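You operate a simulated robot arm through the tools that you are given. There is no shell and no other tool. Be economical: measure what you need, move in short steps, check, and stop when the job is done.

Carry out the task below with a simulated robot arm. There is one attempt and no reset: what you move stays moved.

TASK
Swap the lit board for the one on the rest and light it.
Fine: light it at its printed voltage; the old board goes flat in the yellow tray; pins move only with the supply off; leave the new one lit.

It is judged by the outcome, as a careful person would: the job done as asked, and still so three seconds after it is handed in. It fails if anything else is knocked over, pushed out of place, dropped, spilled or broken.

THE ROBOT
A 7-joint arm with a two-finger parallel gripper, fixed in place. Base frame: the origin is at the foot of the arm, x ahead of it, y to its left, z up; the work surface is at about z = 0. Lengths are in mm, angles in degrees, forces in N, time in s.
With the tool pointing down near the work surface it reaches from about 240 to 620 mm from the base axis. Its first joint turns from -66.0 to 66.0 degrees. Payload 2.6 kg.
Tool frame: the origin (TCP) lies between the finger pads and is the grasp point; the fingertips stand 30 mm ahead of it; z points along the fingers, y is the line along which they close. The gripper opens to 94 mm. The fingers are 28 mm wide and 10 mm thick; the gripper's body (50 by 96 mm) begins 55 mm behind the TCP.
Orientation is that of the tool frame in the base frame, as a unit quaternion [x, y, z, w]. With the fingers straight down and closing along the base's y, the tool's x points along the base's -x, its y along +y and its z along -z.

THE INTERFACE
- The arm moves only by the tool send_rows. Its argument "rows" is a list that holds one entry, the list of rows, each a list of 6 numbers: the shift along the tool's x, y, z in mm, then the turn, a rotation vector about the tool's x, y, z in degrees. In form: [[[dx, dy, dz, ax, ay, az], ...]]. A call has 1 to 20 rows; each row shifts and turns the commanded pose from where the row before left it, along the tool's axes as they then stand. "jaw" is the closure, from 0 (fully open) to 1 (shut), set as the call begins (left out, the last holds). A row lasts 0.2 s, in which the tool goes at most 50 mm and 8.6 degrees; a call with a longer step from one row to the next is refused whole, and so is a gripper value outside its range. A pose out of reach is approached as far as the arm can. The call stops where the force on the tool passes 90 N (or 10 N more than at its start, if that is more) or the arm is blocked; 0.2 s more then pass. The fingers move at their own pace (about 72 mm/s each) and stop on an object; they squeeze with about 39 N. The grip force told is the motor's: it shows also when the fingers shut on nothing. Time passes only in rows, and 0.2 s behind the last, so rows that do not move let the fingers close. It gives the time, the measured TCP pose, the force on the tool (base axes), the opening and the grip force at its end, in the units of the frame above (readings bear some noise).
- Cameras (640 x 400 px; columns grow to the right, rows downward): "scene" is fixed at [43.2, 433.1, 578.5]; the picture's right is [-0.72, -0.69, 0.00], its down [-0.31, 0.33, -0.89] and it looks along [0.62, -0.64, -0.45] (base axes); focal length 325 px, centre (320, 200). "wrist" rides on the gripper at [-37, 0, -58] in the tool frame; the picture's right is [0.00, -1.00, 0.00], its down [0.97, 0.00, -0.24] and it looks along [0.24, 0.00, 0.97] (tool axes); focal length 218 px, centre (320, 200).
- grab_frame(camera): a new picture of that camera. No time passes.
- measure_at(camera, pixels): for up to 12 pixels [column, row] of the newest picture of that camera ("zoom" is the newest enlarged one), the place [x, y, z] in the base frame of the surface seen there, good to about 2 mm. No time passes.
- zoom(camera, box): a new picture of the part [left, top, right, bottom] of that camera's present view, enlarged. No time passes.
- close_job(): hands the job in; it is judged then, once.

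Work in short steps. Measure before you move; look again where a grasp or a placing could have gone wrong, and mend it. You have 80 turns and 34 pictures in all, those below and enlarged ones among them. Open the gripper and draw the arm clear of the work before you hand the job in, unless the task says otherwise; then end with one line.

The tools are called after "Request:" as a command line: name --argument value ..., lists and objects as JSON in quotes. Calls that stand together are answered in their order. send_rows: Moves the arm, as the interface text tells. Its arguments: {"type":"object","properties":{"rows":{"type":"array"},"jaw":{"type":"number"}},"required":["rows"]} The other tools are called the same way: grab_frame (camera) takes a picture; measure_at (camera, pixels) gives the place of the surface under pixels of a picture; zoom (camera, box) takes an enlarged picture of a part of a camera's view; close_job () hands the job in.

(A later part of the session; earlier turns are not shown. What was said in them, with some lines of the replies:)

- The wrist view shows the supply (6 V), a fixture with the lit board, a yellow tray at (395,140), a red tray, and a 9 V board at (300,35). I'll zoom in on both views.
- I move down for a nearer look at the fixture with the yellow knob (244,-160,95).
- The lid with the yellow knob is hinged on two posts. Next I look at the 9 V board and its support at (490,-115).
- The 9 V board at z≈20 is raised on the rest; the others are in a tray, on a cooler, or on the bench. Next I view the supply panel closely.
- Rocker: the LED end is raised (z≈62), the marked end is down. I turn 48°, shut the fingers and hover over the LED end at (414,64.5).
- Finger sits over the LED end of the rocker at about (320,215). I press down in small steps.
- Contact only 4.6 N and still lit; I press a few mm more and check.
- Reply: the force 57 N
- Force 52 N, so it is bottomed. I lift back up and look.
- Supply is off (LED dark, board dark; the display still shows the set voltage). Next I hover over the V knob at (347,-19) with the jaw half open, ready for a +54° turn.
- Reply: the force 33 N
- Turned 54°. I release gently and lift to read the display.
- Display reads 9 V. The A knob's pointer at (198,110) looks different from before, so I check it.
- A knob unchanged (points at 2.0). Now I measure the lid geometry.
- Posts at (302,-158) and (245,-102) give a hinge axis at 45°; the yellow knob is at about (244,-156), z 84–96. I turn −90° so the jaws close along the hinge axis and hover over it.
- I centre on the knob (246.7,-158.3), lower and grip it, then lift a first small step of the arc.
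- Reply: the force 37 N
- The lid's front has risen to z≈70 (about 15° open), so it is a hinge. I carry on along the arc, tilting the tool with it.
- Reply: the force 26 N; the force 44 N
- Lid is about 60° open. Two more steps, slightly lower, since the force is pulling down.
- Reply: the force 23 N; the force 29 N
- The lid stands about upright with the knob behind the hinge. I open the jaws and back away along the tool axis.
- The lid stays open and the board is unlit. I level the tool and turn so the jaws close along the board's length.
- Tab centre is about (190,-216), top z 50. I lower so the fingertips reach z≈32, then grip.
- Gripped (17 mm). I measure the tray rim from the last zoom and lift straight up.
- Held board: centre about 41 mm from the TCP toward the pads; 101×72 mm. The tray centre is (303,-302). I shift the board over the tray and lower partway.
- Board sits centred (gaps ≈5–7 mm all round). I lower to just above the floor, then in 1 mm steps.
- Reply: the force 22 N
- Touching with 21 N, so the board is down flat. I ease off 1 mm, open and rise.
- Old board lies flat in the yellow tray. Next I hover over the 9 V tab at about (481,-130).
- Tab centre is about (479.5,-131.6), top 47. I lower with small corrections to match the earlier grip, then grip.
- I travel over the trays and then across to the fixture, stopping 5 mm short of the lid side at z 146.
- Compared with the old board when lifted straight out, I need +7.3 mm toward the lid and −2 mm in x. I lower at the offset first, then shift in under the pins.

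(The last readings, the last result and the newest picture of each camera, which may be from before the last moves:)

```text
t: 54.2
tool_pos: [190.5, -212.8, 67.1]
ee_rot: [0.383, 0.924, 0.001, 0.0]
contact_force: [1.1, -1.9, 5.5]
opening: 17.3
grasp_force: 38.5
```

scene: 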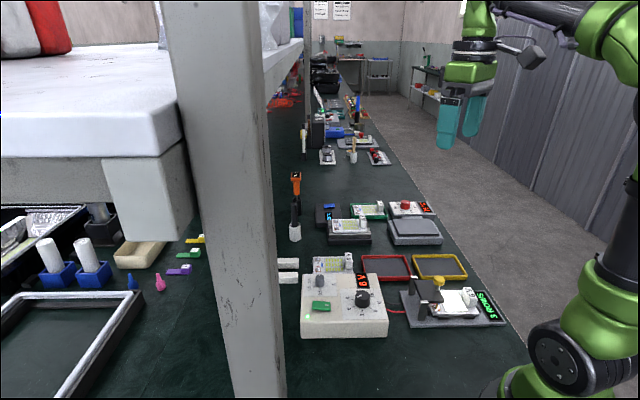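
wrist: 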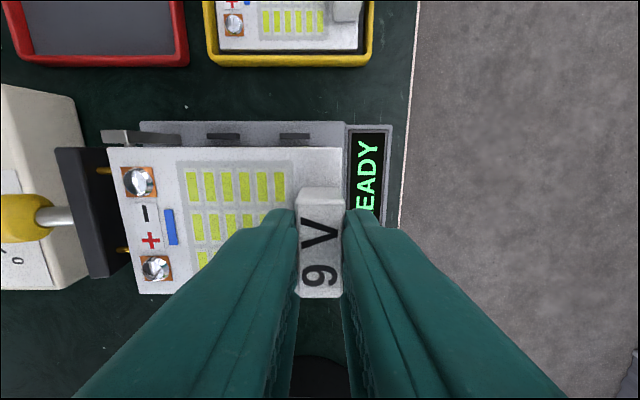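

Request:
send_rows --rows '[[[0, 0, 1, 0, 0, 0], [0, 0, 0, 0, 0, 0]]]'

```text
t: 54.8
tool_pos: [191.2, -212.4, 65.8]
ee_rot: [0.383, 0.924, 0.001, 0.001]
contact_force: [-1.4, -3.0, 6.4]
opening: 17.1
grasp_force: 39.1
```

Request:
send_rows --rows '[[[0, 0, 1, 0, 0, 0], [0, 0, 0, 0, 0, 0]]]'

Request:
grab_frame --camera "wrist"

```text
t: 55.4
tool_pos: [192.2, -211.8, 65.7]
ee_rot: [0.383, 0.924, -0.001, 0.001]
contact_force: [-3.0, -3.3, 12.7]
opening: 17.5
grasp_force: 38.5
```

```text
2 pictures are left
```

wrist: 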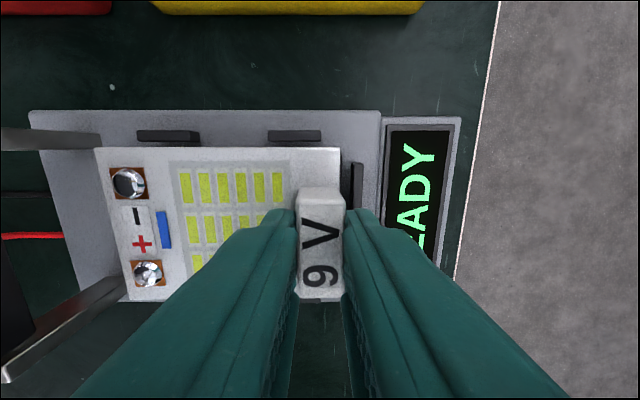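

Request:
measure_at --camera "wrist" --pixels '[[337, 151], [337, 170], [352, 175], [360, 175], [98, 152], [125, 290], [105, 195], [168, 139], [295, 139], [200, 150], [300, 150], [357, 200]]'

```text
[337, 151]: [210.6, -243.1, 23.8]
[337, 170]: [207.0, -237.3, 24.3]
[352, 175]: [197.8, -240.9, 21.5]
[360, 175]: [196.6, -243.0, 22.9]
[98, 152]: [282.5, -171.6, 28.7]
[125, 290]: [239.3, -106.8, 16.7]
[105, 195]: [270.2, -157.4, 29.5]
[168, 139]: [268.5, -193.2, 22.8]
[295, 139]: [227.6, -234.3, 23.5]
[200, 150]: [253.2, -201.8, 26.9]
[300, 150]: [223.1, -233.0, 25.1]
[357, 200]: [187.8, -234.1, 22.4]
```

The board's lid end rides on the nest's clip (z 29 against 24), with a 5 mm gap at the tab-end clip. I lift slightly, shift 4.1 mm away from the lid, and lower again.

Request:
send_rows --rows '[[[0, 0, -4, 0, 0, 0], [0, 0, -4, 0, 0, 0], [-0.8, -4.1, 0, 0, 0, 0], [0, 0, 0, 0, 0, 0], [0, 0, 3, 0, 0, 0], [0, 0, 2, 0, 0, 0], [0, 0, 1, 0, 0, 0], [0, 0, 0, 0, 0, 0]]]'

```text
t: 57.2
tool_pos: [189.0, -215.7, 66.3]
ee_rot: [0.383, 0.924, 0.0, 0.0]
contact_force: [0.7, 0.0, 0.1]
opening: 17.2
grasp_force: 38.8
```

Request:
send_rows --rows '[[[0, 0, 1, 0, 0, 0], [0, 0, 1, 0, 0, 0], [0, 0, 0, 0, 0, 0]]]'

Request:
send_rows --rows '[[[0, 0, 1, 0, 0, 0], [0, 0, 0, 0, 0, 0]]]'

```text
t: 58.0
tool_pos: [188.9, -215.5, 66.3]
ee_rot: [0.382, 0.924, 0.0, 0.0]
contact_force: [-1.0, 1.1, 3.3]
opening: 16.9
grasp_force: 39.3
```

```text
t: 58.6
tool_pos: [190.0, -216.9, 64.2]
ee_rot: [0.382, 0.924, -0.001, 0.001]
contact_force: [-3.7, 2.8, 21.2]
opening: 17.0
grasp_force: 39.1
```

Firm contact at 21 N. I ease off, release, rise to the earlier hover height and check the seating.

Request:
send_rows --rows '[[[0, 0, -1, 0, 0, 0], [0, 0, 0, 0, 0, 0]]]'

Request:
send_rows --rows '[[[0, 0, 0, 0, 0, 0], [0, 0, 0, 0, 0, 0], [0, 0, -15, 0, 0, 0], [0, 0, -20, 0, 0, 0], [0, 0, -19, 0, 0, 0], [0, 0, 0, 0, 0, 0]]]' --jaw 0.45

Request:
grab_frame --camera "wrist"

```text
t: 59.2
tool_pos: [189.8, -215.7, 64.5]
ee_rot: [0.383, 0.924, 0.0, 0.0]
contact_force: [2.1, -2.4, 5.8]
opening: 17.1
grasp_force: 38.7
```

```text
t: 60.6
tool_pos: [190.1, -214.7, 118.1]
ee_rot: [0.383, 0.924, 0.0, 0.001]
contact_force: [0.3, 0.6, -0.7]
opening: 51.7
grasp_force: 0.1
```

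```text
1 pictures are left
```

wrist: 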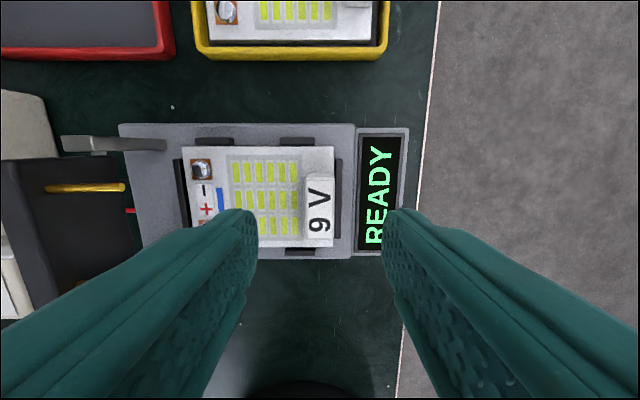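

Request:
measure_at --camera "wrist" --pixels '[[187, 152], [192, 205], [330, 150], [330, 240], [260, 150], [300, 243], [215, 150], [65, 188], [8, 200], [180, 180], [339, 180], [30, 170]]'

```text
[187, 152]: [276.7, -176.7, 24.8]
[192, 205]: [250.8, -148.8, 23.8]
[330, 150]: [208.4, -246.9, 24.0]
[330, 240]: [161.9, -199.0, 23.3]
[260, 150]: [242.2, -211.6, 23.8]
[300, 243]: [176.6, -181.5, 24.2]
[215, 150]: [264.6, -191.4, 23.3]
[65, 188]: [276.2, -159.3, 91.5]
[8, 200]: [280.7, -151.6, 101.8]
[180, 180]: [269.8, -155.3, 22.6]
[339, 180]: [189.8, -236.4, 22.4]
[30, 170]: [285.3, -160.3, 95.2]
```

The board lies flat in the nest (z≈24 all over), pads under the pins. To close the lid I replay the opening in reverse, starting by going over and behind it.

Request:
send_rows --rows '[[[0, 0, -33, 0, 0, 0], [0, 0, -33, 0, 0, 0], [-0.5, 45.6, 0, 0, 0, 0], [-0.5, 45.6, 0, 0, 0, 0], [-0.5, 45.7, 0, 0, 0, 0], [-0.5, 45.7, 0, 0, 0, 0], [-0.5, 45.7, 0, 0, 0, 0], [0, 0, 0, 0, 0, -8.2], [0, 0, 0, 0, 0, -8.2], [0, 0, 0, 0, 0, -8.2], [0, 0, 0, 0, 0, -8.2], [0, 0, 0, 0, 0, -8.2], [0, 0, 0, 0, 0, -8.2], [0, 0, 0, 0, 0, -8.2], [0, 0, 0, 0, 0, -8.2], [0, 0, 0, 0, 0, -8.2], [0, 0, 0, 0, 0, -8.2], [0, 0, 0, 0, 0, -8], [0, 0, 0, 0, 0, 0]]]'

Request:
send_rows --rows '[[[0, 0, 40, 0, 0, 0], [0, 0, 0, 0, 7.5, 0], [0, 0, 0, 0, 7.5, 0], [0, 0, 0, 0, 7.5, 0], [0, 0, 0, 0, 7.5, 0], [0, 0, 0, 0, 7.5, 0], [0, 0, 0, 0, 7.5, 0], [0, 0, 0, 0, 7.5, 0], [0, 0, 0, 0, 7.5, 0], [0, 0, 0, 0, 0, 0], [0, 0, 0, 0, 0, 0]]]'

```text
t: 64.6
tool_pos: [353.9, -56.5, 185.4]
ee_rot: [-0.384, 0.923, 0.001, 0.0]
contact_force: [0.7, 0.5, -0.2]
opening: 51.8
grasp_force: 0.1
```

```text
t: 67.0
tool_pos: [353.7, -55.2, 144.3]
ee_rot: [-0.332, 0.8, -0.191, -0.461]
contact_force: [0.7, -0.6, -0.1]
opening: 51.7
grasp_force: 0.0
```

Request:
send_rows --rows '[[[-1.7, 1.5, 25, 0, 0, 0], [0, 0, 25, 0, 0, 0], [0, 0, 15, 0, 0, 0], [0, 0, 6, 0, 0, 0], [0, 0, 0, 0, 0, 0]]]'

Request:
send_rows --rows '[[[0, 0, 0, 0, 0, 0], [0, 0, 0, 0, 0, 0], [0, 0, 0, 0, 0, 0]]]' --jaw 1

```text
t: 68.2
tool_pos: [309.6, -98.0, 108.0]
ee_rot: [-0.331, 0.8, -0.191, -0.461]
contact_force: [0.8, -0.1, 0.1]
opening: 51.6
grasp_force: 0.1
```

```text
t: 69.0
tool_pos: [308.0, -95.3, 107.8]
ee_rot: [-0.329, 0.801, -0.189, -0.463]
contact_force: [-17.4, 16.1, 6.2]
opening: 23.0
grasp_force: 44.7
```

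Knob gripped (23.0 mm as before). I reverse the arc step by step, watching force.

Request:
send_rows --rows '[[[5.1, 0, 4, 0, 0, 0], [5.2, 0, 4, 0, 0, 0], [8.1, 0, 3.9, 0, -7.5, 0], [8.1, 0, 3.9, 0, -7.5, 0], [0, 0, 0, 0, 0, 0]]]'

```text
t: 70.2
tool_pos: [288.3, -115.9, 120.0]
ee_rot: [-0.352, 0.856, -0.14, -0.353]
contact_force: [-1.8, 28.7, -15.7]
opening: 22.9
grasp_force: 44.7
```

Matches the opening pose (287,-115,121). I continue.

Request:
send_rows --rows '[[[7.2, 0, 4.6, 0, -7.5, 0], [7.2, 0, 4.6, 0, -7.5, 0], [7.2, 0, 4.6, 0, -7.5, 0], [0, 0, 0, 0, 0, 0]]]'

Request:
send_rows --rows '[[[7.2, 0, 4.6, 0, -7.5, 0], [7.2, 0, 4.6, 0, -7.5, 0], [7.2, 0, 4.6, 0, -7.5, 0], [0, 0, 0, 0, 0, 0]]]'

```text
t: 71.2
tool_pos: [270.2, -133.7, 123.5]
ee_rot: [-0.371, 0.908, -0.07, -0.181]
contact_force: [-17.7, 34.7, 18.6]
opening: 23.0
grasp_force: 44.9
```

```text
t: 72.2
tool_pos: [251.3, -153.5, 114.8]
ee_rot: [-0.379, 0.925, 0.006, -0.003]
contact_force: [-32.7, 17.2, 31.6]
opening: 23.1
grasp_force: 44.7
```

Request:
send_rows --rows '[[[4.6, 0, 4.2, 0, 0, 0], [3.2, 0, 4.0, 0, 0, 0], [0, 0, 0, 0, 0, 0]]]'

```text
t: 73.0
tool_pos: [249.0, -155.5, 106.9]
ee_rot: [-0.382, 0.924, 0.006, 0.0]
contact_force: [-5.0, 32.0, 13.7]
opening: 23.1
grasp_force: 45.3
```

Near closed. I release, rise, shut the fingers, and then press lightly on the knob top to seat it.

Request:
send_rows --rows '[[[0, 0, 0, 0, 0, 0], [0, 0, 0, 0, 0, 0], [0, 0, -15, 0, 0, 0], [0, 0, -20, 0, 0, 0], [0, 0, -10, 0, 0, 0], [0, 0, 0, 0, 0, 0]]]' --jaw 0.45

Request:
send_rows --rows '[[[0, 0, 0, 0, 0, 0], [0, 0, 0, 0, 0, 0], [0, 0, 0, 0, 0, 0]]]' --jaw 1

```text
t: 74.4
tool_pos: [248.4, -157.2, 152.6]
ee_rot: [-0.382, 0.924, 0.001, 0.0]
contact_force: [0.4, -0.3, 0.6]
opening: 51.6
grasp_force: 0.0
```

```text
t: 75.2
tool_pos: [249.8, -158.1, 152.0]
ee_rot: [-0.383, 0.924, 0.0, 0.0]
contact_force: [-0.7, -0.7, -0.2]
opening: 0.1
grasp_force: 33.3
```

Request:
send_rows --rows '[[[1, 0, 12, 0, 0, 0], [0, 0, 10, 0, 0, 0], [0, 0, 2, 0, 0, 0], [0, 0, 1, 0, 0, 0], [0, 0, 1, 0, 0, 0], [0, 0, 0, 0, 0, 0]]]'

```text
t: 76.6
tool_pos: [249.0, -159.3, 127.0]
ee_rot: [-0.383, 0.924, 0.0, -0.001]
contact_force: [0.2, 0.1, 0.2]
opening: 0.0
grasp_force: 32.9
```

Request:
send_rows --rows '[[[0, 0, 1, 0, 0, 0], [0, 0, 1, 0, 0, 0], [0, 0, 0, 0, 0, 0]]]'

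Request:
send_rows --rows '[[[0, 0, 1, 0, 0, 0], [0, 0, 0, 0, 0, 0]]]'

```text
t: 77.4
tool_pos: [247.6, -158.6, 125.8]
ee_rot: [-0.382, 0.924, 0.0, 0.0]
contact_force: [-1.4, 1.0, 2.8]
opening: 0.1
grasp_force: 33.0
```

```text
t: 78.0
tool_pos: [247.0, -159.5, 123.9]
ee_rot: [-0.382, 0.924, 0.0, 0.001]
contact_force: [-11.1, 4.9, 30.9]
opening: 0.2
grasp_force: 33.0
```

Lid is fully closed (30 N on the knob top at z≈95). Now I move to the marked end of the rocker at about (392,44.5).

Request:
send_rows --rows '[[[0, 0, -30, 0, 0, 0], [0, 0, -35, 0, 0, 0], [-41.1, 6.9, 0, 0, 0, 0], [-41.1, 6.9, 0, 0, 0, 0], [-41.1, 6.9, 0, 0, 0, 0], [-41.1, 6.9, 0, 0, 0, 0], [-41.1, 7, 0, 0, 0, 0], [-41.1, 7, 0, 0, 0, 0], [0, 0, 0, 0, 0, 8.2], [0, 0, 0, 0, 0, 8.2], [0, 0, 0, 0, 0, 8.2], [0, 0, 0, 0, 0, 8.2], [0, 0, 0, 0, 0, 8.2], [0, 0, 0, 0, 0, 8.2], [0, 0, 0, 0, 0, 8.2], [0, 0, 0, 0, 0, 8.2], [0, 0, 0, 0, 0, 8.2], [0, 0, 0, 0, 0, 8.2], [0, 0, 0, 0, 0, 8], [0, 0, 0, 0, 0, 0]]]'

```text
t: 82.2
tool_pos: [393.5, 45.0, 187.6]
ee_rot: [0.383, 0.924, 0.0, -0.001]
contact_force: [0.4, -0.1, 0.7]
opening: 0.0
grasp_force: 32.8
```

Request:
send_rows --rows '[[[0, -1.5, 40, 0, 0, 0], [0, 0, 35, 0, 0, 0], [0, 0, 15, 0, 0, 0], [0, 0, 4, 0, 0, 0], [0, 0, 3, 0, 0, 0], [0, 0, 1.5, 0, 0, 0], [0, 0, 0, 0, 0, 0]]]'

Request:
send_rows --rows '[[[0, 0, 1.5, 0, 0, 0], [0, 0, 0, 0, 0, 0]]]'

```text
t: 83.8
tool_pos: [391.9, 44.0, 90.3]
ee_rot: [0.383, 0.924, -0.001, 0.001]
contact_force: [-1.3, 0.3, 0.2]
opening: 0.1
grasp_force: 32.7
```

```text
t: 84.4
tool_pos: [392.5, 45.0, 88.6]
ee_rot: [0.383, 0.924, 0.0, 0.0]
contact_force: [0.5, -0.5, 0.5]
opening: 0.0
grasp_force: 33.2
```

Request:
send_rows --rows '[[[0, 0, 1, 0, 0, 0], [0, 0, 1, 0, 0, 0], [0, 0, 0, 0, 0, 0]]]'

```text
t: 85.2
tool_pos: [393.1, 44.7, 87.9]
ee_rot: [0.384, 0.923, 0.0, 0.0]
contact_force: [-17.3, -2.3, 29.1]
opening: 0.1
grasp_force: 32.8
```

Request:
send_rows --rows '[[[0, 0, 1, 0, 0, 0], [0, 0, 0, 0, 0, 0]]]'

Request:
send_rows --rows '[[[0, 0, -10, 0, 0, 0], [0, 0, -40, 0, 0, 0], [0, 0, -45, 0, 0, 0], [-30, 20, -30, 0, 0, 0], [-40, 20, 0, 0, 0, 0], [0, 0, 0, 0, 0, 0]]]' --jaw 0.3

Request:
zoom --camera "scene" --box '[290, 240, 520, 345]'

```text
t: 85.8
tool_pos: [394.1, 45.9, 87.6]
ee_rot: [0.384, 0.923, 0.001, 0.0]
contact_force: [-18.1, -0.2, 45.4]
opening: 0.2
grasp_force: 33.2
```

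```text
t: 87.2
tool_pos: [470.3, 20.3, 214.3]
ee_rot: [0.382, 0.924, 0.0, 0.0]
contact_force: [0.8, -0.3, -0.9]
opening: 65.6
grasp_force: 0.1
```

```text
2.78 times, centred on (405, 292) of scene
```

zoom: 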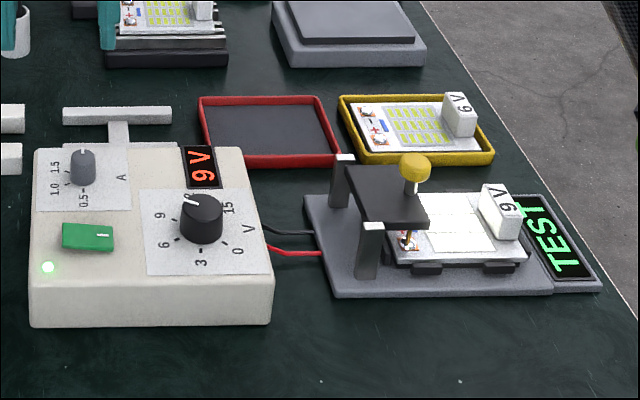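

The new board is lit at 9 V (supply LED on, lid closed, fixture display showing "TEST"). I wait with the arm clear and the gripper open so the test can finish.

Request:
send_rows --rows '[[[0, 0, -20, 0, 0, 0], [0, 0, 0, 0, 0, 0], [0, 0, 0, 0, 0, 0], [0, 0, 0, 0, 0, 0], [0, 0, 0, 0, 0, 0], [0, 0, 0, 0, 0, 0], [0, 0, 0, 0, 0, 0], [0, 0, 0, 0, 0, 0], [0, 0, 0, 0, 0, 0], [0, 0, 0, 0, 0, 0], [0, 0, 0, 0, 0, 0], [0, 0, 0, 0, 0, 0], [0, 0, 0, 0, 0, 0], [0, 0, 0, 0, 0, 0], [0, 0, 0, 0, 0, 0], [0, 0, 0, 0, 0, 0], [0, 0, 0, 0, 0, 0], [0, 0, 0, 0, 0, 0], [0, 0, 0, 0, 0, 0], [0, 0, 0, 0, 0, 0]]]' --jaw 0

Request:
send_rows --rows '[[[0, 0, 0, 0, 0, 0], [0, 0, 0, 0, 0, 0], [0, 0, 0, 0, 0, 0], [0, 0, 0, 0, 0, 0], [0, 0, 0, 0, 0, 0], [0, 0, 0, 0, 0, 0], [0, 0, 0, 0, 0, 0], [0, 0, 0, 0, 0, 0], [0, 0, 0, 0, 0, 0], [0, 0, 0, 0, 0, 0]]]'

Request:
close_job

```text
t: 91.4
tool_pos: [470.4, 21.0, 233.3]
ee_rot: [0.382, 0.924, 0.0, 0.0]
contact_force: [-0.1, -0.2, -0.2]
opening: 93.9
grasp_force: 0.0
```

```text
t: 93.6
tool_pos: [471.2, 21.5, 232.1]
ee_rot: [0.383, 0.924, 0.0, 0.0]
contact_force: [-0.4, -0.7, -0.5]
opening: 94.2
grasp_force: 0.1
```

```text
The job is handed in.
```

The 9 V board from the rest is in the fixture and lit at 9 V, the old 6 V board lies flat in the yellow tray, and the pins moved only with the supply off; the fixture display read "TEST" in my last picture, so I did not see it change to "3 ROWS".
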